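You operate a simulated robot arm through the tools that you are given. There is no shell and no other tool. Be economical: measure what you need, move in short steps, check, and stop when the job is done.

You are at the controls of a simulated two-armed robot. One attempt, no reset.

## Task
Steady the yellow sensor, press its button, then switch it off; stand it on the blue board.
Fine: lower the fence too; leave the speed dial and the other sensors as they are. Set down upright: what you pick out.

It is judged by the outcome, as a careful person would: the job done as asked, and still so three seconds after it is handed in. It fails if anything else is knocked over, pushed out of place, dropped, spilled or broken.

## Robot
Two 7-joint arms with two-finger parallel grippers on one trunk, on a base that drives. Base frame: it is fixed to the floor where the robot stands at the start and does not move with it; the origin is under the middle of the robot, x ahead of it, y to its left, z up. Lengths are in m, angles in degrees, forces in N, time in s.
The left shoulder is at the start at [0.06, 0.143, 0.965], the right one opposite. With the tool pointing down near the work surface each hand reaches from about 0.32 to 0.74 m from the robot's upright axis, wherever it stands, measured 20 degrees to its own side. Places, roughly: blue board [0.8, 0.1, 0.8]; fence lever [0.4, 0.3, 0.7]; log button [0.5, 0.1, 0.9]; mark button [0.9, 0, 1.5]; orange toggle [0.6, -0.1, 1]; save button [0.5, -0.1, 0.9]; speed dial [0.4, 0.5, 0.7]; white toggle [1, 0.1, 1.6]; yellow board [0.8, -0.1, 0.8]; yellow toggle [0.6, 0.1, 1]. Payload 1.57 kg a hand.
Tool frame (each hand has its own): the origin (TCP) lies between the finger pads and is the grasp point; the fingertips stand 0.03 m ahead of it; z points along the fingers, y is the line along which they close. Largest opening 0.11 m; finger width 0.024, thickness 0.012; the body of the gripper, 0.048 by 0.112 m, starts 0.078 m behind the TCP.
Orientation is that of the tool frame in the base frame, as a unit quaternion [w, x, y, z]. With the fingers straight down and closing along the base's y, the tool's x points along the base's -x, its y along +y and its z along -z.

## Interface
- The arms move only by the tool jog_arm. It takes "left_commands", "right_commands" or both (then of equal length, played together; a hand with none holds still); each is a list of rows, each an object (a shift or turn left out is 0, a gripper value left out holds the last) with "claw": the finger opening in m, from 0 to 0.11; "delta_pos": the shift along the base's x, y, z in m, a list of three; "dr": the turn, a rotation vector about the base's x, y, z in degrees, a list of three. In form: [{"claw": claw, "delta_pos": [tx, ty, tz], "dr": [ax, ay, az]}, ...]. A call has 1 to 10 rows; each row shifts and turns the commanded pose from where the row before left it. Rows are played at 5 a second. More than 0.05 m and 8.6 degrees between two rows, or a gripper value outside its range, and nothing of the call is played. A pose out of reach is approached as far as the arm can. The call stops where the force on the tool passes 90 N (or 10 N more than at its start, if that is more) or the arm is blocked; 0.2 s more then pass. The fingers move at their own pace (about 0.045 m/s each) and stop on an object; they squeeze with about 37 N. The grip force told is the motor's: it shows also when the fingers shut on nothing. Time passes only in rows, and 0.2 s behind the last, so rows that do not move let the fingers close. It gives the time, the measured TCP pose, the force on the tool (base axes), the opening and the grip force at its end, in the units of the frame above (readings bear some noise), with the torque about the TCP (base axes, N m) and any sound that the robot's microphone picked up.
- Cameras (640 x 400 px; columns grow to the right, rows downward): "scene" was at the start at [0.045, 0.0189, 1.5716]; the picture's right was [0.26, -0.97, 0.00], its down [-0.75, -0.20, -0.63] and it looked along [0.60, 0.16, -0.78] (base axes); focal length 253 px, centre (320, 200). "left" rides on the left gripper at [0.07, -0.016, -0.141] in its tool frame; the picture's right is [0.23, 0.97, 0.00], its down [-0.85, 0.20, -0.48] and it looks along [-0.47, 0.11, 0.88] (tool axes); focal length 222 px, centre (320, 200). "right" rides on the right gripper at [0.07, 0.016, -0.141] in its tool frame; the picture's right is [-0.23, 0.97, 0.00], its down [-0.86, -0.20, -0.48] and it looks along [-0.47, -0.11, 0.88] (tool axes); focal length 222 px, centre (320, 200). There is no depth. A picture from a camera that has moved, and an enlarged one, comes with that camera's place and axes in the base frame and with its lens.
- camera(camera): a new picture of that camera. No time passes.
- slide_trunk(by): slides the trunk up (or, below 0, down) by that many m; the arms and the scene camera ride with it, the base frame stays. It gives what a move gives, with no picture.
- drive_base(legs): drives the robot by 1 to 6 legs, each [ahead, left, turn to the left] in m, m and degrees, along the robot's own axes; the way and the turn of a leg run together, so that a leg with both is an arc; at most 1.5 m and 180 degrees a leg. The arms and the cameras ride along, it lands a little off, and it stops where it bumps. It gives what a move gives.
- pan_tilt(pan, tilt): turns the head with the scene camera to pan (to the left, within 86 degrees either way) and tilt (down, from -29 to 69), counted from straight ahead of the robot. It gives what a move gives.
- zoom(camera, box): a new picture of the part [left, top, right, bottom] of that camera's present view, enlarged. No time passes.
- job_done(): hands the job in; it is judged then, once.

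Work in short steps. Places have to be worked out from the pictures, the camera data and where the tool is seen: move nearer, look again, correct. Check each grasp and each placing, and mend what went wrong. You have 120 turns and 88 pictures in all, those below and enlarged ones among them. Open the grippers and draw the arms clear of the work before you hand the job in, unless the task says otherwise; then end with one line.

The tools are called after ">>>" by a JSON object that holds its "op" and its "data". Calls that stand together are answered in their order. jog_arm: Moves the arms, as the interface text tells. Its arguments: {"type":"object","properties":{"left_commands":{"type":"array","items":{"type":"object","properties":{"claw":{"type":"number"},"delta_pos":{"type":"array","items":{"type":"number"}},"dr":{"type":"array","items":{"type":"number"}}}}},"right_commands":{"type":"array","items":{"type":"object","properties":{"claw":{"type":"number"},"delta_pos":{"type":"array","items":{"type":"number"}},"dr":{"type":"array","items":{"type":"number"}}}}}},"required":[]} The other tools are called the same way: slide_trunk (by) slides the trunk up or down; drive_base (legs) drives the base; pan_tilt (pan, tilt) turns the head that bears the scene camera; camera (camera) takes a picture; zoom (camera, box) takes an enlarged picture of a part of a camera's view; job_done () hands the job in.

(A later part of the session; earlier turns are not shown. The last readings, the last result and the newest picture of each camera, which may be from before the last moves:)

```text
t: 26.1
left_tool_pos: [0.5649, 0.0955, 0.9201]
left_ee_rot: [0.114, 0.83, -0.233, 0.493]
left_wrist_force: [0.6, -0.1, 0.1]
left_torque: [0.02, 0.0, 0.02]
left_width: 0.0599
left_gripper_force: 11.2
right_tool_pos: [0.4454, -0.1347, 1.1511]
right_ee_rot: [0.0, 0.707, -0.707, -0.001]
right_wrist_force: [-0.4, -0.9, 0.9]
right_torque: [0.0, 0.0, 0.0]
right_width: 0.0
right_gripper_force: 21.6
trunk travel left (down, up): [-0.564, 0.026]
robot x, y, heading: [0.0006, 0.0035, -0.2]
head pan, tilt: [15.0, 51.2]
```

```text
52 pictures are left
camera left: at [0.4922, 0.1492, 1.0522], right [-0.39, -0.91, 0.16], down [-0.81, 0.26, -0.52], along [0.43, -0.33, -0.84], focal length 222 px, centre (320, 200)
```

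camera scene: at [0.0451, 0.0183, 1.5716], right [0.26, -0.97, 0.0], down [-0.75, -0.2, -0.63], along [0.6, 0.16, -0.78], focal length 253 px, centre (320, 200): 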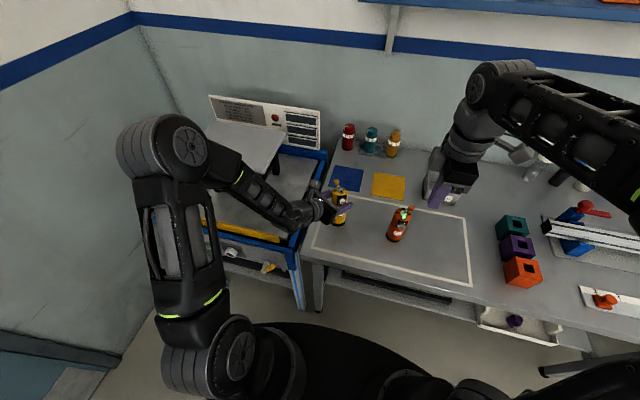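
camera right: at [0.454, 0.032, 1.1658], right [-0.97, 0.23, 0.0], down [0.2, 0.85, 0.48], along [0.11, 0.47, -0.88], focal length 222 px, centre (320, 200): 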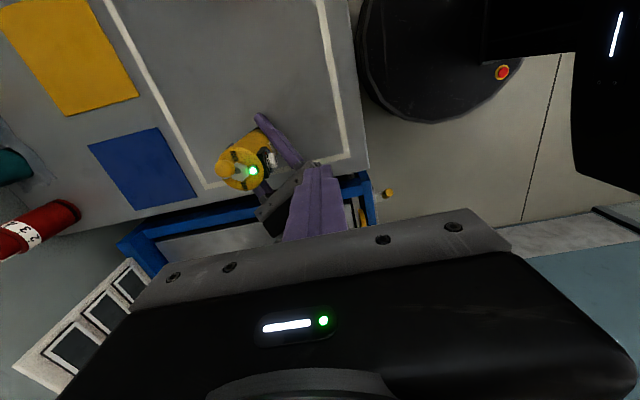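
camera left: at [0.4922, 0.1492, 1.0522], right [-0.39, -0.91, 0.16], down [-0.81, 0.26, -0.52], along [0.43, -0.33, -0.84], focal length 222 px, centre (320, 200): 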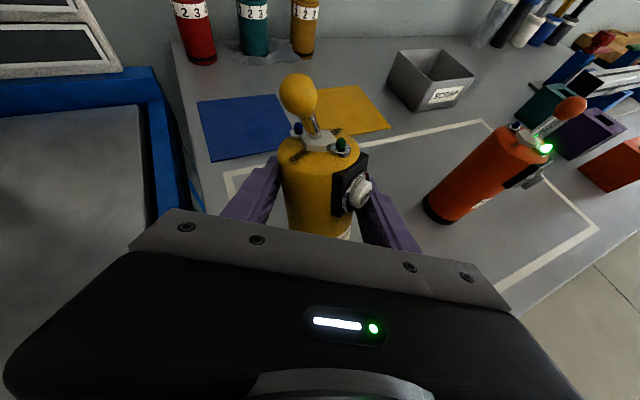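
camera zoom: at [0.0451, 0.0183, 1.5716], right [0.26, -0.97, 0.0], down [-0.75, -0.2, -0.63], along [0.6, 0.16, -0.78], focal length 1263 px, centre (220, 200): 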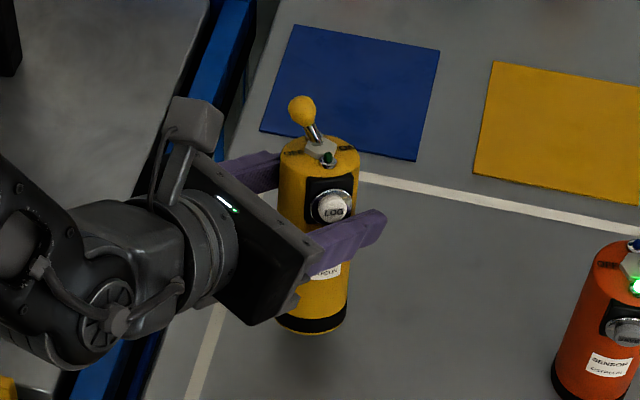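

The sensor stayed standing on the table; the fingers slid up to the button housing. I open the hand so it stands free, and look.

>>> {"op": "jog_arm", "data": {"left_commands": [{"claw": 0.065}, {"claw": 0.08}, {"claw": 0.11}, {}, {}]}}

>>> {"op": "zoom", "data": {"camera": "scene", "box": [290, 160, 390, 240]}}

>>> {"op": "zoom", "data": {"camera": "left", "box": [200, 50, 440, 250]}}

```text
t: 27.3
left_tool_pos: [0.5647, 0.0955, 0.92]
left_ee_rot: [0.116, 0.831, -0.233, 0.492]
left_wrist_force: [-1.5, 0.6, 0.4]
left_torque: [0.01, -0.02, 0.01]
left_width: 0.1101
left_gripper_force: 0.1
right_tool_pos: [0.4451, -0.1339, 1.149]
right_ee_rot: [0.001, -0.707, 0.707, 0.0]
right_wrist_force: [0.2, 0.7, 0.4]
right_torque: [0.0, -0.01, 0.0]
right_width: 0.0
right_gripper_force: 21.2
trunk travel left (down, up): [-0.564, 0.026]
robot x, y, heading: [0.002, -0.0001, -0.2]
head pan, tilt: [15.0, 51.2]
```

```text
5.00 times, centred on (340, 200) of scene
camera zoom: at [0.0451, 0.019, 1.5716], right [0.26, -0.97, 0.0], down [-0.75, -0.2, -0.63], along [0.6, 0.16, -0.78], focal length 1263 px, centre (220, 200)
```

zoom: 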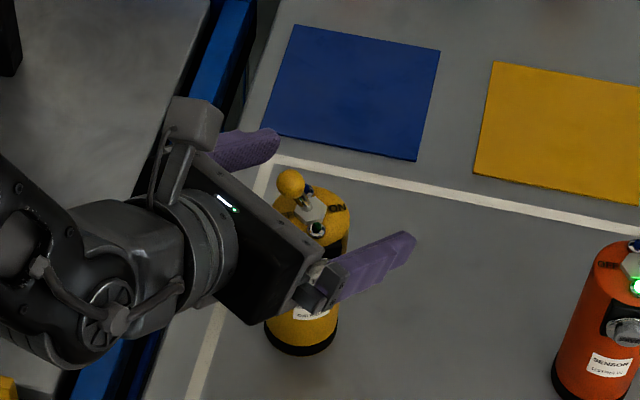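

```text
2.00 times, centred on (320, 150) of left
camera zoom: at [0.4925, 0.1499, 1.0521], right [-0.39, -0.91, 0.16], down [-0.81, 0.26, -0.52], along [0.43, -0.34, -0.84], focal length 444 px, centre (320, 300)
```

zoom: 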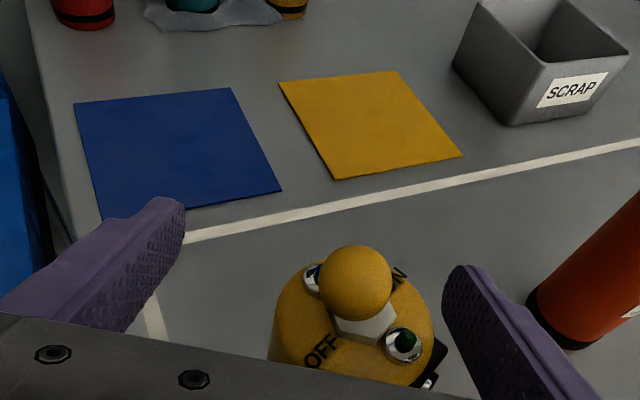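

It settled upright, now at about (0.548, 0.091), turned ≈30° in yaw; it had slid in the pads while lifted. I centre the open hand on it and lower to just under the button housing for a fresh grip.

>>> {"op": "jog_arm", "data": {"left_commands": [{"delta_pos": [-0.009, -0.002, 0]}, {"delta_pos": [-0.009, -0.002, -0.01]}, {"delta_pos": [0, 0, -0.02]}, {"delta_pos": [0, 0, -0.02]}, {"delta_pos": [0, 0, -0.02]}]}}

>>> {"op": "camera", "data": {"camera": "left"}}

>>> {"op": "zoom", "data": {"camera": "scene", "box": [290, 160, 390, 240]}}

```text
t: 28.5
left_tool_pos: [0.5472, 0.092, 0.8492]
left_ee_rot: [0.116, 0.83, -0.233, 0.493]
left_wrist_force: [-0.1, -0.6, 0.1]
left_torque: [0.02, -0.01, 0.04]
left_width: 0.1102
left_gripper_force: 0.0
right_tool_pos: [0.4447, -0.1336, 1.1499]
right_ee_rot: [-0.001, 0.708, -0.707, -0.001]
right_wrist_force: [0.4, -0.5, 0.2]
right_torque: [-0.04, 0.0, 0.02]
right_width: 0.0
right_gripper_force: 21.3
trunk travel left (down, up): [-0.564, 0.026]
robot x, y, heading: [0.0009, 0.0018, -0.2]
head pan, tilt: [15.0, 51.2]
```

```text
49 pictures are left
camera left: at [0.4758, 0.1454, 0.9814], right [-0.39, -0.91, 0.16], down [-0.81, 0.26, -0.52], along [0.43, -0.34, -0.84], focal length 222 px, centre (320, 200)
```

left: 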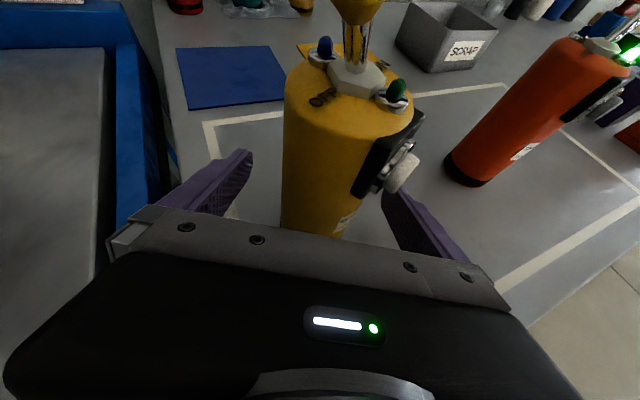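

```text
5.00 times, centred on (340, 200) of scene
camera zoom: at [0.0455, 0.019, 1.5716], right [0.26, -0.97, 0.0], down [-0.75, -0.2, -0.63], along [0.6, 0.16, -0.78], focal length 1263 px, centre (220, 200)
```

zoom: 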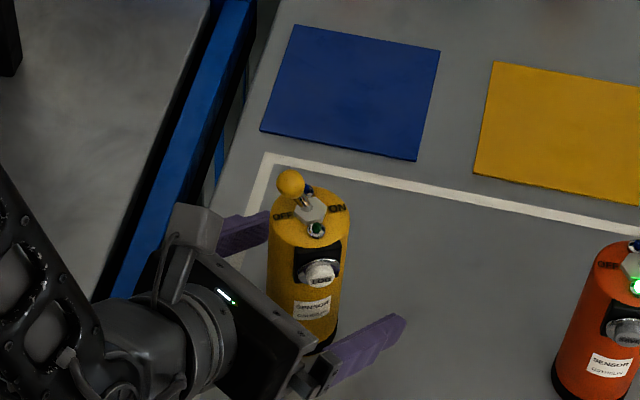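

Good straddle, the front finger just under the housing. I close (target 0 for full squeeze) and lift only 1 cm to test.

>>> {"op": "jog_arm", "data": {"left_commands": [{"claw": 0}, {}, {}, {}, {}, {}, {"delta_pos": [0, 0, 0.005]}, {"delta_pos": [0, 0, 0.005]}, {}]}}

>>> {"op": "camera", "data": {"camera": "left"}}

>>> {"op": "zoom", "data": {"camera": "scene", "box": [290, 160, 390, 240]}}

```text
t: 30.5
left_tool_pos: [0.5467, 0.0929, 0.8581]
left_ee_rot: [0.115, 0.831, -0.232, 0.493]
left_wrist_force: [0.4, 0.9, -1.6]
left_torque: [0.0, 0.02, 0.0]
left_width: 0.0513
left_gripper_force: 36.4
right_tool_pos: [0.4451, -0.1343, 1.1499]
right_ee_rot: [-0.001, 0.707, -0.707, 0.0]
right_wrist_force: [-0.2, -0.5, 0.4]
right_torque: [0.01, -0.02, 0.02]
right_width: 0.0001
right_gripper_force: 21.8
trunk travel left (down, up): [-0.564, 0.026]
robot x, y, heading: [0.0006, 0.0019, -0.1]
head pan, tilt: [15.0, 51.2]
```

```text
47 pictures are left
camera left: at [0.4747, 0.1461, 0.9907], right [-0.39, -0.91, 0.16], down [-0.81, 0.26, -0.52], along [0.43, -0.34, -0.84], focal length 222 px, centre (320, 200)
```

left: 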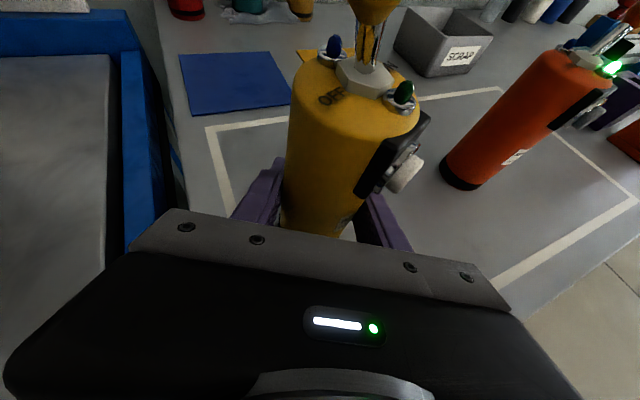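

```text
5.00 times, centred on (340, 200) of scene
camera zoom: at [0.0452, 0.019, 1.5716], right [0.26, -0.97, 0.0], down [-0.75, -0.2, -0.63], along [0.6, 0.16, -0.78], focal length 1263 px, centre (220, 200)
```

zoom: 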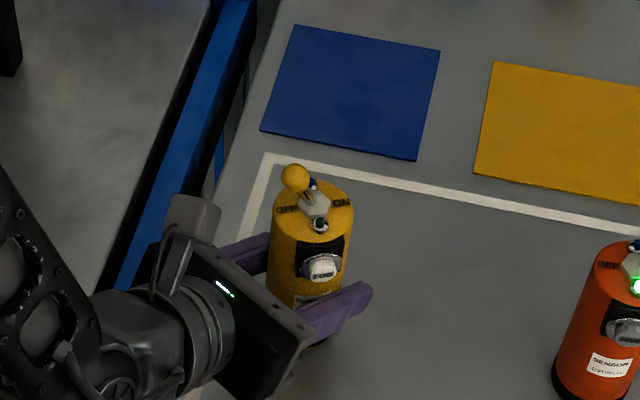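

Grip reads 0.051/36 N and it seems to come along. I lift another 3 cm slowly and compare its place in the hand view.

>>> {"op": "jog_arm", "data": {"left_commands": [{"delta_pos": [0, 0, 0.006]}, {"delta_pos": [0, 0, 0.006]}, {"delta_pos": [0, 0, 0.006]}, {"delta_pos": [0, 0, 0.006]}, {"delta_pos": [0, 0, 0.006]}, {}]}}

>>> {"op": "camera", "data": {"camera": "left"}}

```text
t: 31.9
left_tool_pos: [0.5461, 0.092, 0.8903]
left_ee_rot: [0.115, 0.831, -0.232, 0.493]
left_wrist_force: [-0.1, 1.5, -2.5]
left_torque: [0.01, 0.05, 0.0]
left_width: 0.0509
left_gripper_force: 37.5
right_tool_pos: [0.4448, -0.1333, 1.1509]
right_ee_rot: [-0.001, 0.707, -0.707, 0.0]
right_wrist_force: [0.4, -0.7, -0.1]
right_torque: [0.02, -0.02, 0.0]
right_width: 0.0
right_gripper_force: 21.4
trunk travel left (down, up): [-0.564, 0.026]
robot x, y, heading: [0.0026, -0.0008, 0.3]
head pan, tilt: [15.0, 51.2]
```

```text
45 pictures are left
camera left: at [0.4745, 0.1458, 1.0214], right [-0.39, -0.91, 0.16], down [-0.81, 0.26, -0.52], along [0.43, -0.34, -0.84], focal length 222 px, centre (320, 200)
```

left: 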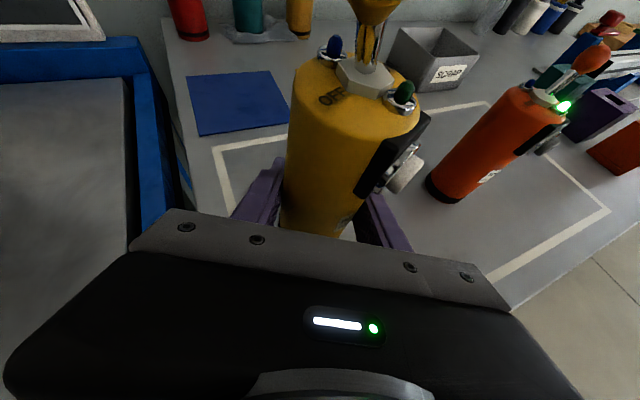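

No slip now; the weight shows as ~2.5 N. I carry it gently toward the board, watching the forearm against the panel.

>>> {"op": "jog_arm", "data": {"left_commands": [{"delta_pos": [0.008, 0, 0.003]}, {"delta_pos": [0.012, 0.001, 0]}, {"delta_pos": [0.013, 0.001, 0]}, {"delta_pos": [0.013, 0.001, 0]}, {"delta_pos": [0.013, 0.001, 0]}, {"delta_pos": [0.013, 0, 0]}, {"delta_pos": [0.013, 0, 0]}, {"delta_pos": [0.013, 0, 0]}, {"delta_pos": [0.012, 0, 0]}, {"delta_pos": [0.008, 0, 0]}]}}

>>> {"op": "camera", "data": {"camera": "scene"}}

>>> {"op": "camera", "data": {"camera": "left"}}

```text
t: 34.1
left_tool_pos: [0.6647, 0.095, 0.8924]
left_ee_rot: [0.116, 0.831, -0.233, 0.492]
left_wrist_force: [0.5, -0.4, -0.7]
left_torque: [0.04, -0.02, -0.01]
left_width: 0.0512
left_gripper_force: 37.4
right_tool_pos: [0.4458, -0.1331, 1.1496]
right_ee_rot: [0.0, 0.707, -0.707, 0.0]
right_wrist_force: [0.1, 0.8, 1.3]
right_torque: [-0.01, 0.0, -0.02]
right_width: 0.0001
right_gripper_force: 21.5
trunk travel left (down, up): [-0.564, 0.026]
robot x, y, heading: [0.0007, -0.0022, -0.0]
head pan, tilt: [15.0, 51.2]
```

```text
44 pictures are left
camera scene: at [0.0454, 0.019, 1.5716], right [0.26, -0.97, 0.0], down [-0.75, -0.2, -0.63], along [0.6, 0.16, -0.78], focal length 253 px, centre (320, 200)
```

scene: 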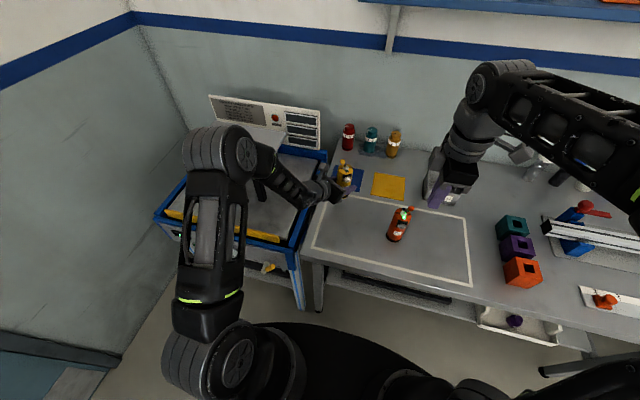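

```text
43 pictures are left
camera left: at [0.5926, 0.1501, 1.0247], right [-0.39, -0.91, 0.16], down [-0.81, 0.26, -0.52], along [0.43, -0.34, -0.84], focal length 222 px, centre (320, 200)
```

left: 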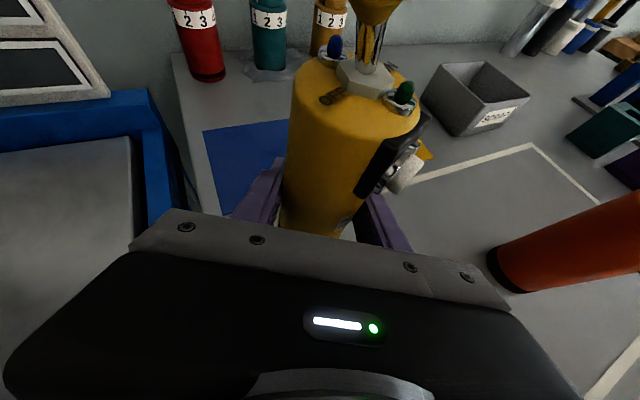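

Holding firm. The forearm is near the panel, so I look closely before the second half.

>>> {"op": "zoom", "data": {"camera": "scene", "box": [180, 100, 380, 230]}}

```text
3.08 times, centred on (280, 165) of scene
camera zoom: at [0.0454, 0.019, 1.5716], right [0.26, -0.97, 0.0], down [-0.75, -0.2, -0.63], along [0.6, 0.16, -0.78], focal length 777 px, centre (443, 308)
```

zoom: 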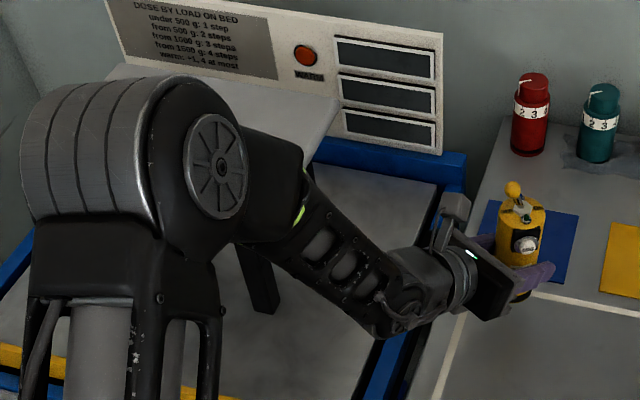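

The forearm rises steeply to an elbow well above the panel, so there is room. I carry on to the board centre.

>>> {"op": "jog_arm", "data": {"left_commands": [{"delta_pos": [0.008, 0, 0]}, {"delta_pos": [0.013, 0.001, 0]}, {"delta_pos": [0.013, 0.001, 0]}, {"delta_pos": [0.013, 0.001, 0]}, {"delta_pos": [0.013, 0.001, 0]}, {"delta_pos": [0.013, 0, 0]}, {"delta_pos": [0.013, 0, 0]}, {"delta_pos": [0.013, 0, 0]}, {"delta_pos": [0.012, 0, 0]}, {"delta_pos": [0.008, 0, 0]}]}}

>>> {"op": "zoom", "data": {"camera": "scene", "box": [180, 100, 400, 230]}}

>>> {"op": "camera", "data": {"camera": "left"}}

```text
t: 36.3
left_tool_pos: [0.783, 0.0988, 0.8913]
left_ee_rot: [0.115, 0.831, -0.231, 0.493]
left_wrist_force: [-0.2, -0.7, -1.9]
left_torque: [0.02, 0.02, 0.01]
left_width: 0.0513
left_gripper_force: 36.9
right_tool_pos: [0.4443, -0.1343, 1.1498]
right_ee_rot: [-0.001, 0.708, -0.707, -0.001]
right_wrist_force: [-0.1, -0.6, 0.2]
right_torque: [0.01, 0.02, -0.03]
right_width: 0.0
right_gripper_force: 21.1
trunk travel left (down, up): [-0.564, 0.026]
robot x, y, heading: [0.001, 0.0004, 0.1]
head pan, tilt: [15.0, 51.2]
```

```text
2.91 times, centred on (290, 165) of scene
camera zoom: at [0.0454, 0.019, 1.5716], right [0.26, -0.97, 0.0], down [-0.75, -0.2, -0.63], along [0.6, 0.16, -0.78], focal length 735 px, centre (407, 302)
```

zoom: 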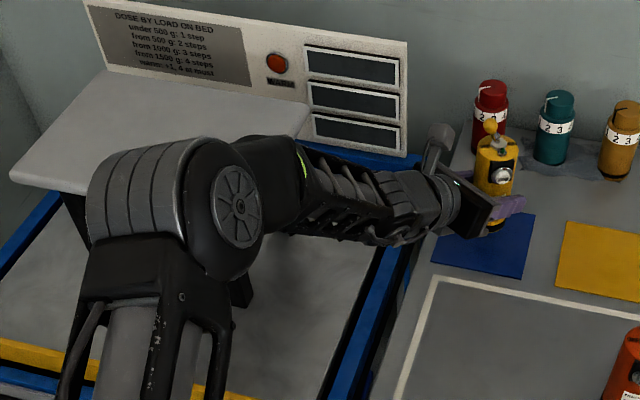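

```text
40 pictures are left
camera left: at [0.7108, 0.1532, 1.0243], right [-0.39, -0.91, 0.16], down [-0.81, 0.26, -0.52], along [0.43, -0.34, -0.84], focal length 222 px, centre (320, 200)
```

left: 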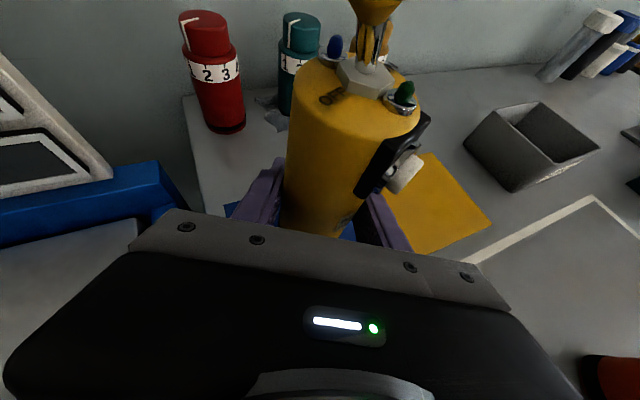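

Over the board centre with the grip unchanged. I lower slowly, the last millimetres in small steps while watching the force.

>>> {"op": "jog_arm", "data": {"left_commands": [{"delta_pos": [0.003, 0, -0.007]}, {"delta_pos": [0.002, 0, -0.008]}, {"delta_pos": [0, 0, -0.008]}, {"delta_pos": [0, 0, -0.007]}, {"delta_pos": [0, 0, -0.004]}, {}]}}

>>> {"op": "zoom", "data": {"camera": "scene", "box": [310, 120, 400, 200]}}

```text
t: 37.7
left_tool_pos: [0.7883, 0.0991, 0.8582]
left_ee_rot: [0.115, 0.831, -0.232, 0.493]
left_wrist_force: [0.7, -0.3, -1.4]
left_torque: [0.03, -0.04, 0.01]
left_width: 0.0511
left_gripper_force: 36.9
right_tool_pos: [0.4453, -0.1345, 1.1494]
right_ee_rot: [0.0, -0.707, 0.707, 0.001]
right_wrist_force: [-0.3, 0.5, -0.4]
right_torque: [0.01, 0.0, -0.01]
right_width: 0.0001
right_gripper_force: 21.0
trunk travel left (down, up): [-0.564, 0.026]
robot x, y, heading: [-0.0023, -0.0016, 0.1]
head pan, tilt: [15.0, 51.2]
```

```text
5.00 times, centred on (355, 160) of scene
camera zoom: at [0.0453, 0.019, 1.5716], right [0.26, -0.97, 0.0], down [-0.75, -0.2, -0.63], along [0.6, 0.16, -0.78], focal length 1263 px, centre (145, 400)
```

zoom: 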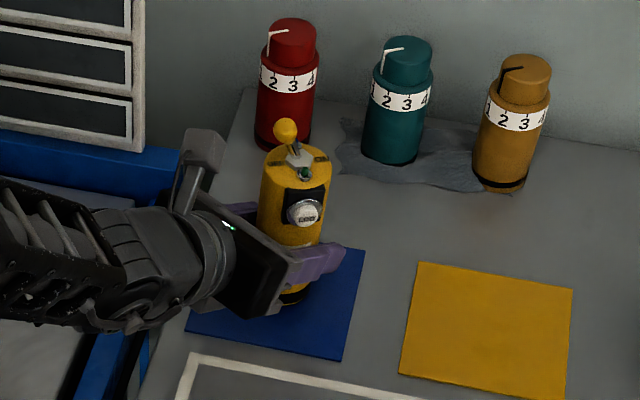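

The base is over the board with only a few mm left. I lower 2 mm per row.

>>> {"op": "jog_arm", "data": {"left_commands": [{"delta_pos": [0, 0, -0.002]}, {"delta_pos": [0, 0, -0.002]}, {"delta_pos": [0, 0, -0.001]}, {}]}}

```text
t: 38.7
left_tool_pos: [0.7881, 0.1001, 0.8528]
left_ee_rot: [0.115, 0.831, -0.232, 0.493]
left_wrist_force: [0.5, 0.2, 0.3]
left_torque: [0.0, 0.01, 0.01]
left_width: 0.0509
left_gripper_force: 36.8
right_tool_pos: [0.4447, -0.1337, 1.1501]
right_ee_rot: [0.001, -0.707, 0.707, 0.0]
right_wrist_force: [0.0, 0.2, 0.3]
right_torque: [-0.01, 0.02, -0.01]
right_width: 0.0001
right_gripper_force: 21.2
trunk travel left (down, up): [-0.564, 0.026]
robot x, y, heading: [-0.0012, -0.0016, 0.3]
head pan, tilt: [15.0, 51.2]
```

>>> {"op": "jog_arm", "data": {"left_commands": [{"delta_pos": [0, 0, -0.001]}, {"delta_pos": [0, 0, -0.001]}, {}]}}

```text
t: 39.5
left_tool_pos: [0.7891, 0.1, 0.8534]
left_ee_rot: [0.114, 0.83, -0.231, 0.494]
left_wrist_force: [-1.9, 0.9, 5.6]
left_torque: [-0.07, 0.18, -0.03]
left_width: 0.0513
left_gripper_force: 37.3
right_tool_pos: [0.4446, -0.1331, 1.1507]
right_ee_rot: [0.001, -0.707, 0.707, 0.0]
right_wrist_force: [0.2, -1.0, -0.2]
right_torque: [-0.05, 0.0, -0.03]
right_width: 0.0001
right_gripper_force: 21.1
trunk travel left (down, up): [-0.564, 0.026]
robot x, y, heading: [-0.0003, -0.0011, 0.0]
head pan, tilt: [15.0, 51.2]
```

Force turned to +5.6 N: the sensor is standing on the board. I release it gently.

>>> {"op": "jog_arm", "data": {"left_commands": [{"claw": 0.054}, {"claw": 0.06}, {"claw": 0.075}, {"claw": 0.11}, {}, {}, {}]}}

>>> {"op": "camera", "data": {"camera": "left"}}

>>> {"op": "zoom", "data": {"camera": "scene", "box": [310, 120, 400, 200]}}

```text
t: 41.1
left_tool_pos: [0.7882, 0.0992, 0.8526]
left_ee_rot: [0.115, 0.831, -0.232, 0.493]
left_wrist_force: [-1.0, 0.2, -0.5]
left_torque: [0.02, 0.0, 0.01]
left_width: 0.1101
left_gripper_force: 0.1
right_tool_pos: [0.4452, -0.1335, 1.1504]
right_ee_rot: [0.0, -0.707, 0.707, 0.0]
right_wrist_force: [-0.2, -0.1, -1.3]
right_torque: [0.04, 0.0, 0.0]
right_width: 0.0
right_gripper_force: 20.9
trunk travel left (down, up): [-0.564, 0.026]
robot x, y, heading: [0.0018, -0.0017, -0.3]
head pan, tilt: [15.0, 51.2]
```

```text
38 pictures are left
camera left: at [0.7171, 0.1539, 0.9838], right [-0.39, -0.91, 0.16], down [-0.81, 0.26, -0.52], along [0.43, -0.34, -0.84], focal length 222 px, centre (320, 200)
```

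left: 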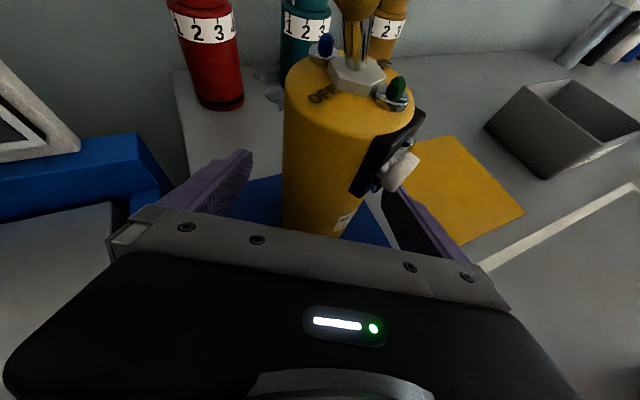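

```text
5.00 times, centred on (355, 160) of scene
camera zoom: at [0.0451, 0.019, 1.5716], right [0.26, -0.97, 0.0], down [-0.75, -0.2, -0.63], along [0.6, 0.16, -0.78], focal length 1263 px, centre (145, 400)
```

zoom: 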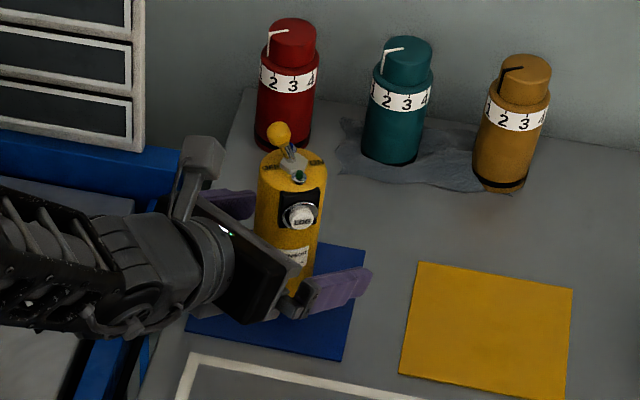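

It stands upright, free on the board, with the lever still at OFF. I withdraw the left hand along its tool axis, then back and up.

>>> {"op": "jog_arm", "data": {"left_commands": [{"delta_pos": [-0.0115, 0.0063, 0.0073]}, {"delta_pos": [-0.0115, 0.0063, 0.0073]}, {"delta_pos": [-0.0115, 0.0063, 0.0073]}, {"delta_pos": [-0.0115, 0.0063, 0.0073]}, {"delta_pos": [-0.0115, 0.0063, 0.0073]}, {"delta_pos": [-0.0115, 0.0063, 0.0073]}, {"delta_pos": [-0.02, 0, 0.02]}, {"delta_pos": [-0.02, 0, 0.03]}, {"delta_pos": [-0.03, 0, 0.03]}, {"delta_pos": [-0.04, 0, 0.03]}]}}

>>> {"op": "camera", "data": {"camera": "scene"}}

>>> {"op": "zoom", "data": {"camera": "scene", "box": [310, 120, 400, 200]}}

```text
t: 43.3
left_tool_pos: [0.6081, 0.139, 1.0055]
left_ee_rot: [0.114, 0.831, -0.231, 0.494]
left_wrist_force: [-0.5, 0.7, 0.4]
left_torque: [0.01, -0.01, 0.02]
left_width: 0.1099
left_gripper_force: 0.0
right_tool_pos: [0.4435, -0.1338, 1.1505]
right_ee_rot: [0.002, -0.706, 0.708, 0.0]
right_wrist_force: [-0.5, 0.4, -0.1]
right_torque: [-0.01, -0.04, 0.02]
right_width: 0.0
right_gripper_force: 20.9
trunk travel left (down, up): [-0.564, 0.026]
robot x, y, heading: [-0.0019, -0.003, -0.1]
head pan, tilt: [15.0, 51.2]
```

```text
36 pictures are left
camera scene: at [0.0435, 0.019, 1.5716], right [0.26, -0.97, 0.0], down [-0.75, -0.2, -0.63], along [0.61, 0.16, -0.78], focal length 253 px, centre (320, 200)
```

scene: 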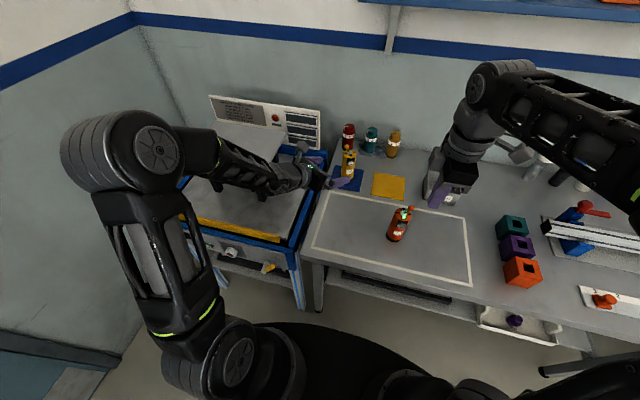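

```text
5.00 times, centred on (355, 160) of scene
camera zoom: at [0.0435, 0.019, 1.5716], right [0.26, -0.97, 0.0], down [-0.75, -0.2, -0.63], along [0.61, 0.16, -0.78], focal length 1263 px, centre (145, 400)
```

zoom: 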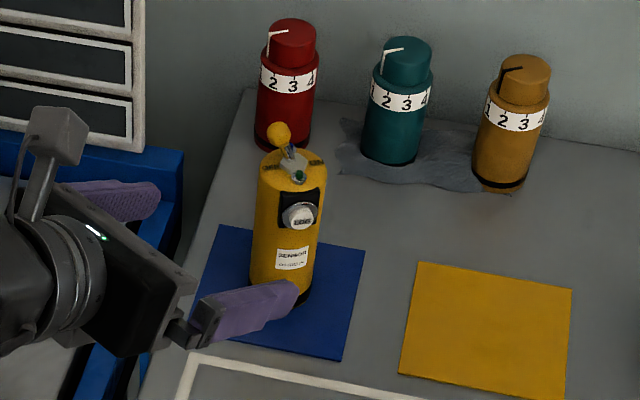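

The sensor stands well on the blue board. Now the fence: I zoom on its lever and labels, with the head panned that way for a better view.

>>> {"op": "zoom", "data": {"camera": "scene", "box": [215, 230, 315, 290]}}

```text
6.40 times, centred on (265, 260) of scene
camera zoom: at [0.0435, 0.019, 1.5716], right [0.26, -0.97, 0.0], down [-0.75, -0.2, -0.63], along [0.61, 0.16, -0.78], focal length 1617 px, centre (672, -184)
```

zoom: 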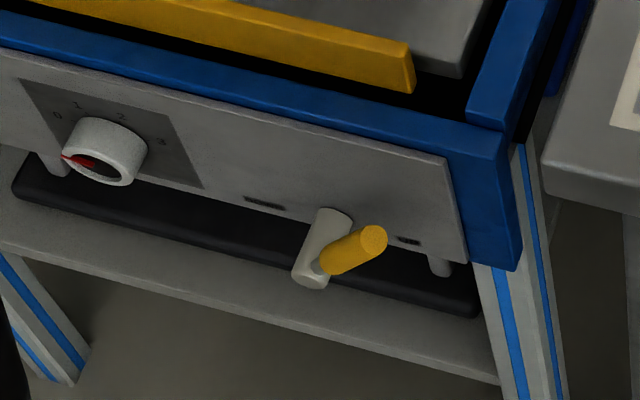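

The lever's grey shaft sticks out toward −x at about (0.35, 0.31, 0.70), and its yellow handle points up-right (−y side). I bring the left hand up and back, and turn it tool-down again to look at the lever labels.

>>> {"op": "jog_arm", "data": {"left_commands": [{"delta_pos": [-0.01, 0, 0.03]}, {"delta_pos": [-0.02, 0, 0.03]}, {"delta_pos": [-0.02, 0.01, 0.03], "dr": [4.15, 7.5, 0]}, {"delta_pos": [-0.02, 0.01, 0.03], "dr": [4.15, 7.5, 0]}, {"delta_pos": [-0.02, 0.015, 0.02], "dr": [4.15, 7.5, 0]}, {"delta_pos": [-0.02, 0.015, 0.01], "dr": [4.15, 7.5, 0]}, {"delta_pos": [-0.02, 0.015, 0], "dr": [4.15, 7.5, 0]}, {"delta_pos": [-0.01, 0.01, 0], "dr": [4.15, 7.5, 0]}, {"dr": [4.15, 7.5, 0]}]}}

>>> {"op": "jog_arm", "data": {"left_commands": [{"dr": [0, 0, -8.4]}, {"dr": [0, 0, -8.4]}, {"dr": [0, 0, -8.4]}, {"dr": [0, 0, -8.4]}, {"dr": [0, 0, -8.4]}, {"dr": [0, 0, -8.4]}, {"dr": [0, 0, -8.4]}, {"dr": [0, 0, -8.4]}, {"dr": [0, 0, -8.4]}, {"dr": [0, 0, -8.4]}]}}

>>> {"op": "jog_arm", "data": {"left_commands": [{"dr": [0, 0, -8.4], "claw": 0}, {"dr": [0, 0, -8.4]}, {"dr": [0, 0, -8.4]}, {"dr": [0, 0, -8.4]}, {"dr": [0, 0, -8.4]}, {"dr": [0, 0, -8.4]}, {"dr": [0, 0, -8.4]}, {"dr": [0, 0, -8.2]}]}}

```text
t: 45.3
left_tool_pos: [0.4739, 0.2063, 1.1473]
left_ee_rot: [0.004, 0.963, -0.27, 0.015]
left_wrist_force: [-0.6, 0.6, 0.0]
left_torque: [-0.03, 0.0, 0.04]
left_width: 0.11
left_gripper_force: 0.1
left hand out of reach, approached as far as the arm can: row 3
right_tool_pos: [0.446, -0.1339, 1.1496]
right_ee_rot: [0.0, -0.707, 0.707, 0.001]
right_wrist_force: [-0.9, -1.1, 0.0]
right_torque: [0.01, -0.01, -0.01]
right_width: 0.0
right_gripper_force: 21.4
trunk travel left (down, up): [-0.564, 0.026]
robot x, y, heading: [-0.0027, -0.0028, -0.2]
head pan, tilt: [15.0, 51.2]
```

```text
t: 47.5
left_tool_pos: [0.4736, 0.2075, 1.1483]
left_ee_rot: [-0.006, -0.535, 0.845, -0.006]
left_wrist_force: [0.8, -1.4, 0.5]
left_torque: [0.03, 0.01, -0.03]
left_width: 0.11
left_gripper_force: 0.1
right_tool_pos: [0.4452, -0.1342, 1.1493]
right_ee_rot: [-0.001, 0.707, -0.707, 0.0]
right_wrist_force: [-0.3, -0.9, 0.1]
right_torque: [0.02, -0.04, 0.02]
right_width: 0.0
right_gripper_force: 21.1
trunk travel left (down, up): [-0.564, 0.026]
robot x, y, heading: [-0.0012, 0.004, 0.3]
head pan, tilt: [15.0, 51.2]
```

```text
t: 49.3
left_tool_pos: [0.4706, 0.208, 1.1488]
left_ee_rot: [-0.007, 0.021, 1.0, -0.002]
left_wrist_force: [0.2, -0.6, -0.1]
left_torque: [0.0, -0.03, 0.0]
left_width: 0.0001
left_gripper_force: 21.5
right_tool_pos: [0.4444, -0.1333, 1.1499]
right_ee_rot: [0.0, -0.707, 0.707, 0.001]
right_wrist_force: [-0.4, 0.0, -0.9]
right_torque: [0.01, 0.01, 0.02]
right_width: 0.0002
right_gripper_force: 20.9
trunk travel left (down, up): [-0.564, 0.026]
robot x, y, heading: [0.0019, 0.0008, -0.3]
head pan, tilt: [15.0, 51.2]
```

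Left hand is back to tool-down with fingers closed. I bring it over the front edge to view the lever panel.

>>> {"op": "jog_arm", "data": {"left_commands": [{"delta_pos": [-0.025, 0.003, -0.03]}, {"delta_pos": [-0.025, 0.003, -0.03]}, {"delta_pos": [-0.025, 0.003, -0.03]}, {"delta_pos": [-0.025, 0.003, -0.03]}, {"delta_pos": [-0.015, 0, -0.03]}]}}

>>> {"op": "camera", "data": {"camera": "left"}}

```text
t: 50.5
left_tool_pos: [0.3584, 0.2182, 0.9985]
left_ee_rot: [-0.007, 0.02, 1.0, -0.002]
left_wrist_force: [-0.1, 0.2, 0.6]
left_torque: [0.01, -0.03, 0.0]
left_width: 0.0002
left_gripper_force: 21.6
right_tool_pos: [0.4449, -0.1331, 1.1502]
right_ee_rot: [0.0, 0.707, -0.707, -0.001]
right_wrist_force: [-0.1, 0.4, -0.4]
right_torque: [0.0, 0.04, -0.01]
right_width: 0.0001
right_gripper_force: 21.5
trunk travel left (down, up): [-0.564, 0.026]
robot x, y, heading: [0.0, -0.0003, 0.0]
head pan, tilt: [15.0, 51.2]
```

```text
33 pictures are left
camera left: at [0.2903, 0.2055, 1.1437], right [-0.19, 0.98, 0.0], down [0.87, 0.17, 0.47], along [0.46, 0.09, -0.88], focal length 222 px, centre (320, 200)
```

left: 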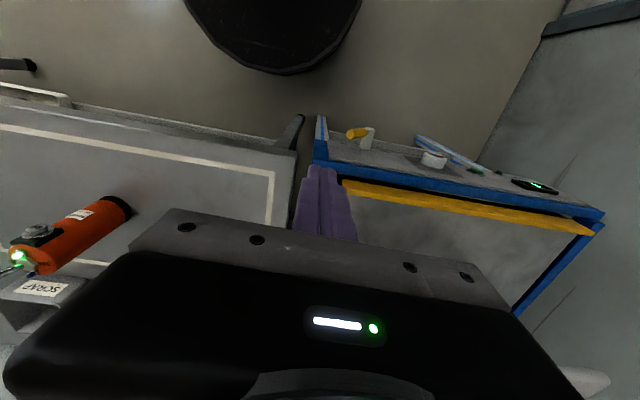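

I zoom on the lever in this view.

>>> {"op": "zoom", "data": {"camera": "left", "box": [310, 110, 406, 170]}}

```text
6.67 times, centred on (358, 140) of left
camera zoom: at [0.2903, 0.2055, 1.1437], right [-0.19, 0.98, 0.0], down [0.87, 0.17, 0.47], along [0.46, 0.09, -0.88], focal length 1481 px, centre (67, 600)
```

zoom: 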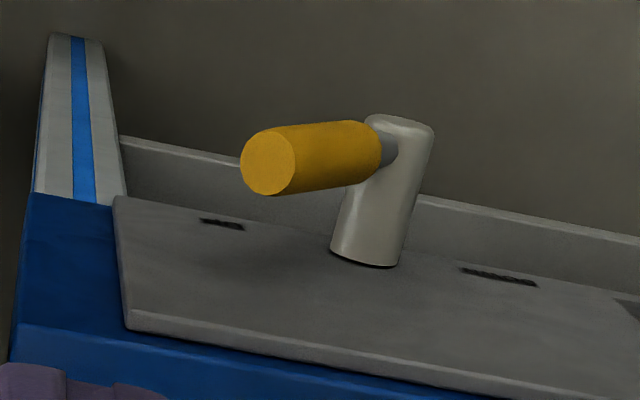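

Short label on the −y side (UP, where the handle points), longer one on the +y side (DOWN). Handle tip is at about (0.357, 0.269, 0.758), axis at about (0.311, 0.715). I lower the closed fingers beside it at y≈0.225.

>>> {"op": "jog_arm", "data": {"left_commands": [{"delta_pos": [-0.004, 0, -0.04]}, {"delta_pos": [-0.004, 0.002, -0.04]}, {"delta_pos": [-0.003, 0.002, -0.04]}, {"delta_pos": [0, 0.002, -0.04]}, {"delta_pos": [0, 0, -0.035]}, {"delta_pos": [0, 0, -0.03]}]}}

>>> {"op": "camera", "data": {"camera": "left"}}

>>> {"op": "zoom", "data": {"camera": "scene", "box": [200, 200, 330, 300]}}

```text
t: 51.9
left_tool_pos: [0.347, 0.2271, 0.7741]
left_ee_rot: [-0.007, 0.021, 1.0, -0.001]
left_wrist_force: [-0.1, 0.1, -0.7]
left_torque: [-0.01, 0.0, 0.01]
left_width: 0.0001
left_gripper_force: 21.4
right_tool_pos: [0.4455, -0.1339, 1.1498]
right_ee_rot: [-0.001, -0.707, 0.708, 0.001]
right_wrist_force: [-0.7, -0.2, 0.1]
right_torque: [-0.04, -0.01, 0.01]
right_width: 0.0
right_gripper_force: 20.7
trunk travel left (down, up): [-0.564, 0.026]
robot x, y, heading: [-0.0003, 0.0013, 0.2]
head pan, tilt: [15.0, 51.2]
```

```text
31 pictures are left
camera left: at [0.2787, 0.2139, 0.9177], right [-0.19, 0.98, 0.0], down [0.87, 0.17, 0.47], along [0.46, 0.09, -0.89], focal length 222 px, centre (320, 200)
```

left: 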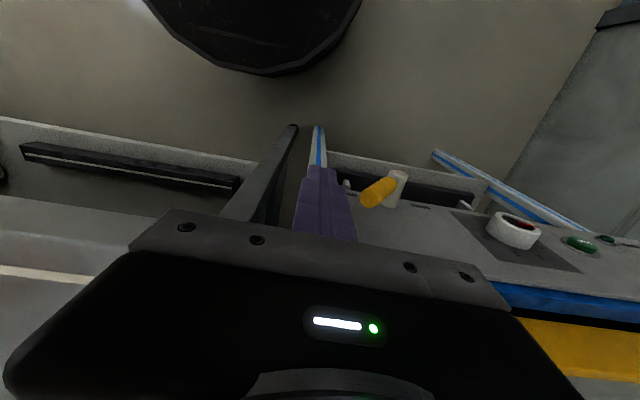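

```text
4.00 times, centred on (265, 250) of scene
camera zoom: at [0.0458, 0.0191, 1.5716], right [0.26, -0.97, 0.0], down [-0.75, -0.2, -0.63], along [0.6, 0.16, -0.78], focal length 1010 px, centre (540, 0)
```

zoom: 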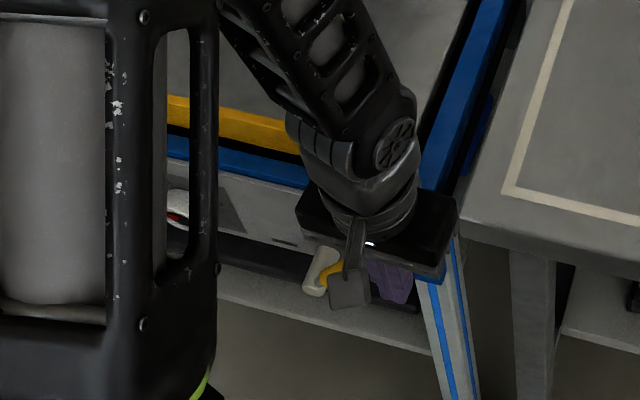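

Fingers hang just to the right of the handle, at handle height and clear of the frame. A zoom confirms the labels and overlap before I push.

>>> {"op": "zoom", "data": {"camera": "left", "box": [290, 140, 450, 250]}}

```text
3.64 times, centred on (370, 195) of left
camera zoom: at [0.2787, 0.2139, 0.9177], right [-0.19, 0.98, 0.0], down [0.87, 0.17, 0.47], along [0.46, 0.09, -0.89], focal length 808 px, centre (138, 218)
```

zoom: 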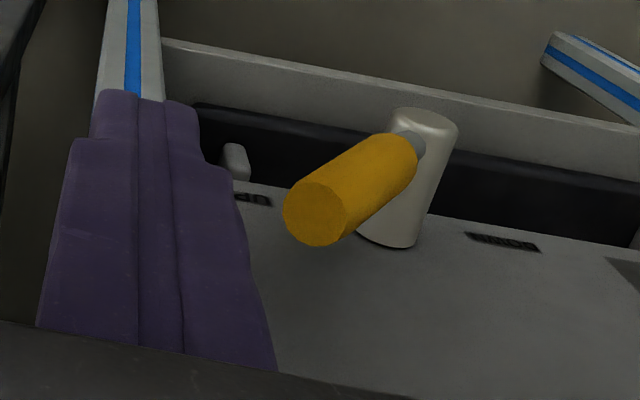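

Labels read UP (right) and DOWN (left). I push the handle toward +y in 1 cm steps.

>>> {"op": "jog_arm", "data": {"left_commands": [{"delta_pos": [0, 0.015, 0]}, {"delta_pos": [0, 0.01, 0]}, {"delta_pos": [0, 0.01, 0]}, {"delta_pos": [0, 0.01, 0]}, {"delta_pos": [0, 0.01, 0]}]}}

>>> {"op": "camera", "data": {"camera": "left"}}

```text
t: 53.1
left_tool_pos: [0.3482, 0.2744, 0.7794]
left_ee_rot: [-0.004, 0.023, 1.0, -0.001]
left_wrist_force: [-6.0, -31.4, 58.5]
left_torque: [-0.38, -0.51, -0.34]
left_width: 0.0
left_gripper_force: 21.5
right_tool_pos: [0.4408, -0.1393, 1.1524]
right_ee_rot: [0.003, -0.707, 0.707, 0.001]
right_wrist_force: [-0.4, -0.4, -0.4]
right_torque: [0.0, -0.01, -0.01]
right_width: 0.0
right_gripper_force: 21.5
trunk travel left (down, up): [-0.564, 0.026]
robot x, y, heading: [-0.0009, -0.0025, -0.1]
head pan, tilt: [15.0, 51.2]
```

```text
28 pictures are left
camera left: at [0.2778, 0.2612, 0.9227], right [-0.18, 0.98, 0.0], down [0.87, 0.16, 0.47], along [0.46, 0.08, -0.88], focal length 222 px, centre (320, 200)
```

left: 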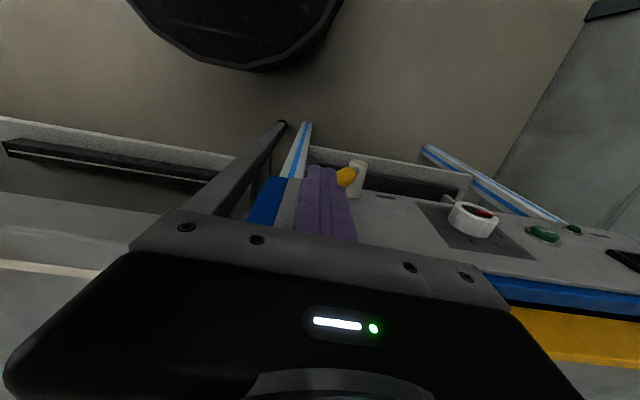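

The fingertip met the handle's end face and rode up (58 N), so it must reach lower. I back off, then come in about 2 cm lower.

>>> {"op": "jog_arm", "data": {"left_commands": [{"delta_pos": [0, -0.01, 0]}, {"delta_pos": [0, -0.02, -0.005]}, {"delta_pos": [-0.002, -0.005, -0.008]}, {"delta_pos": [0, 0, -0.008]}]}}

>>> {"op": "zoom", "data": {"camera": "left", "box": [290, 130, 450, 250]}}

```text
t: 53.8
left_tool_pos: [0.3494, 0.2573, 0.769]
left_ee_rot: [-0.003, 0.011, 1.0, 0.004]
left_wrist_force: [-3.9, -3.7, 12.1]
left_torque: [0.05, 0.04, -0.01]
left_width: 0.0
left_gripper_force: 21.1
right_tool_pos: [0.4438, -0.1326, 1.15]
right_ee_rot: [-0.002, 0.708, -0.706, -0.001]
right_wrist_force: [0.0, -0.8, 0.2]
right_torque: [0.03, 0.02, 0.02]
right_width: 0.0
right_gripper_force: 21.6
trunk travel left (down, up): [-0.564, 0.026]
robot x, y, heading: [0.0001, 0.0045, 0.1]
head pan, tilt: [15.0, 51.2]
stopped in row 3 (left hand): the force on the tool passed its limit (the readings are from after the stop); the commanded pose is now the measured one
```

```text
3.33 times, centred on (370, 190) of left
camera zoom: at [0.28, 0.243, 0.9134], right [-0.2, 0.98, 0.01], down [0.86, 0.18, 0.47], along [0.46, 0.1, -0.88], focal length 740 px, centre (153, 233)
```

zoom: 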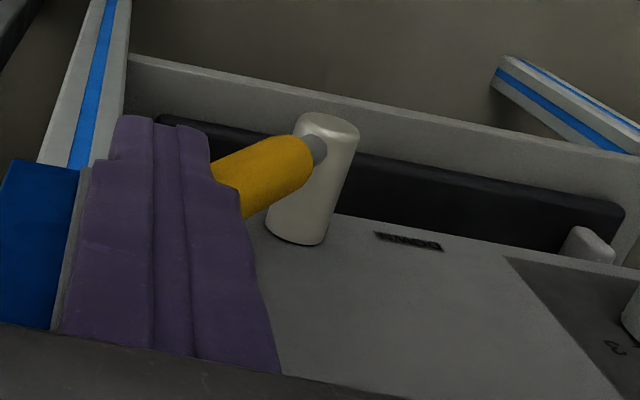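

The finger was still catching the handle's end while descending. I clear it sideways first, then go down in small steps.

>>> {"op": "jog_arm", "data": {"left_commands": [{"delta_pos": [0, -0.01, 0.004]}, {"delta_pos": [-0.002, -0.02, 0]}, {"delta_pos": [0, -0.005, 0]}, {"delta_pos": [0, 0, -0.007]}, {"delta_pos": [0, 0, -0.007]}, {"delta_pos": [0, 0, -0.007]}]}}

>>> {"op": "zoom", "data": {"camera": "left", "box": [290, 130, 450, 250]}}

```text
t: 55.2
left_tool_pos: [0.3488, 0.2243, 0.753]
left_ee_rot: [-0.003, 0.011, 1.0, 0.003]
left_wrist_force: [0.0, -0.5, -0.2]
left_torque: [-0.02, 0.02, 0.0]
left_width: 0.0002
left_gripper_force: 21.6
right_tool_pos: [0.4461, -0.1323, 1.1498]
right_ee_rot: [0.0, 0.708, -0.706, -0.001]
right_wrist_force: [-0.3, -0.4, 0.8]
right_torque: [0.0, -0.02, 0.02]
right_width: 0.0003
right_gripper_force: 21.7
trunk travel left (down, up): [-0.564, 0.026]
robot x, y, heading: [-0.0012, -0.0001, 0.0]
head pan, tilt: [15.0, 51.2]
```

```text
3.33 times, centred on (370, 190) of left
camera zoom: at [0.2794, 0.2097, 0.8957], right [-0.2, 0.98, 0.01], down [0.86, 0.18, 0.47], along [0.46, 0.1, -0.88], focal length 740 px, centre (153, 233)
```

zoom: 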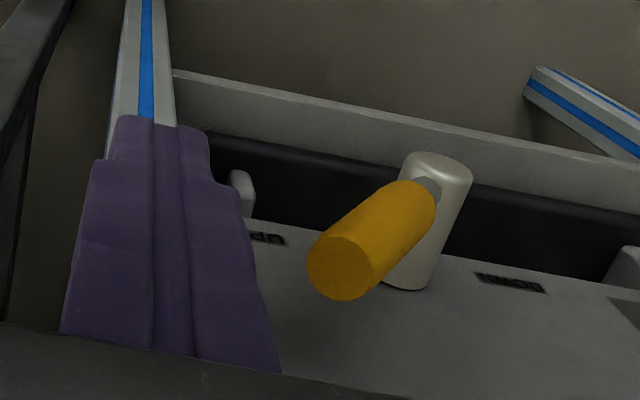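

Clear now: fingertip at z≈0.72, below the handle's end corner (≈0.745). I push toward +y again.

>>> {"op": "jog_arm", "data": {"left_commands": [{"delta_pos": [0, 0.015, 0]}, {"delta_pos": [0, 0.01, 0]}, {"delta_pos": [0, 0.008, 0]}, {"delta_pos": [0, 0.007, 0]}, {"delta_pos": [0, 0.007, 0]}]}}

>>> {"op": "zoom", "data": {"camera": "left", "box": [290, 130, 450, 250]}}

```text
t: 56.4
left_tool_pos: [0.348, 0.274, 0.7512]
left_ee_rot: [-0.004, 0.011, 1.0, 0.003]
left_wrist_force: [-0.4, 0.3, -0.6]
left_torque: [-0.06, -0.01, -0.01]
left_width: 0.0003
left_gripper_force: 21.2
right_tool_pos: [0.4463, -0.1293, 1.15]
right_ee_rot: [-0.001, 0.709, -0.706, -0.001]
right_wrist_force: [-0.5, 0.3, 0.5]
right_torque: [0.02, -0.01, -0.02]
right_width: 0.0001
right_gripper_force: 21.1
trunk travel left (down, up): [-0.564, 0.026]
robot x, y, heading: [-0.0032, 0.0007, 0.3]
head pan, tilt: [15.0, 51.2]
```

```text
3.33 times, centred on (370, 190) of left
camera zoom: at [0.279, 0.2584, 0.8952], right [-0.21, 0.98, 0.01], down [0.86, 0.18, 0.47], along [0.46, 0.1, -0.88], focal length 740 px, centre (153, 233)
```

zoom: 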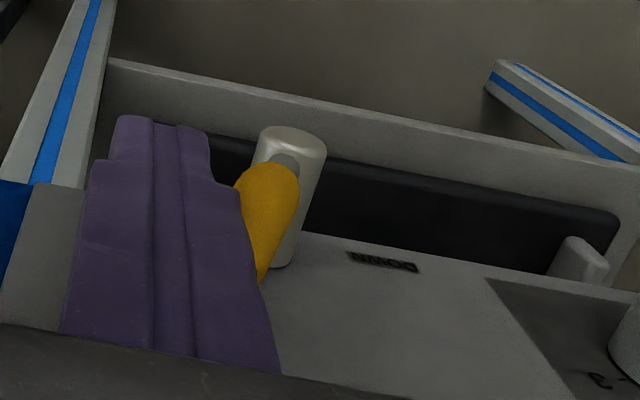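

The handle is turning easily. I continue, rising a little so the tip clears the shaft.

>>> {"op": "jog_arm", "data": {"left_commands": [{"delta_pos": [0, 0.007, 0.003]}, {"delta_pos": [0, 0.007, 0.003]}, {"delta_pos": [0, 0.007, 0.003]}, {"delta_pos": [0, 0.007, 0]}, {"delta_pos": [0, 0.007, 0]}]}}

>>> {"op": "zoom", "data": {"camera": "left", "box": [290, 130, 450, 250]}}

```text
t: 57.6
left_tool_pos: [0.3486, 0.3075, 0.7623]
left_ee_rot: [-0.004, 0.011, 1.0, 0.003]
left_wrist_force: [-0.5, 1.0, -0.7]
left_torque: [-0.01, 0.01, -0.02]
left_width: 0.0002
left_gripper_force: 21.8
right_tool_pos: [0.4456, -0.1304, 1.1503]
right_ee_rot: [0.0, 0.708, -0.706, -0.002]
right_wrist_force: [0.5, -0.5, -0.3]
right_torque: [-0.02, -0.03, 0.01]
right_width: 0.0
right_gripper_force: 21.4
trunk travel left (down, up): [-0.564, 0.026]
robot x, y, heading: [-0.0017, 0.0035, 0.3]
head pan, tilt: [15.0, 51.2]
```

```text
3.33 times, centred on (370, 190) of left
camera zoom: at [0.2796, 0.2916, 0.9065], right [-0.2, 0.98, 0.01], down [0.86, 0.18, 0.47], along [0.46, 0.1, -0.88], focal length 740 px, centre (153, 233)
```

zoom: 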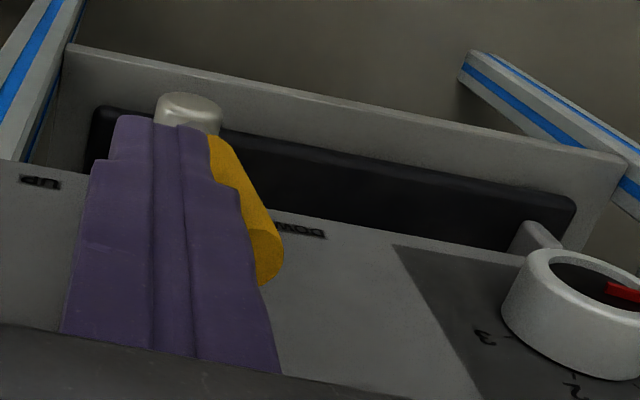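

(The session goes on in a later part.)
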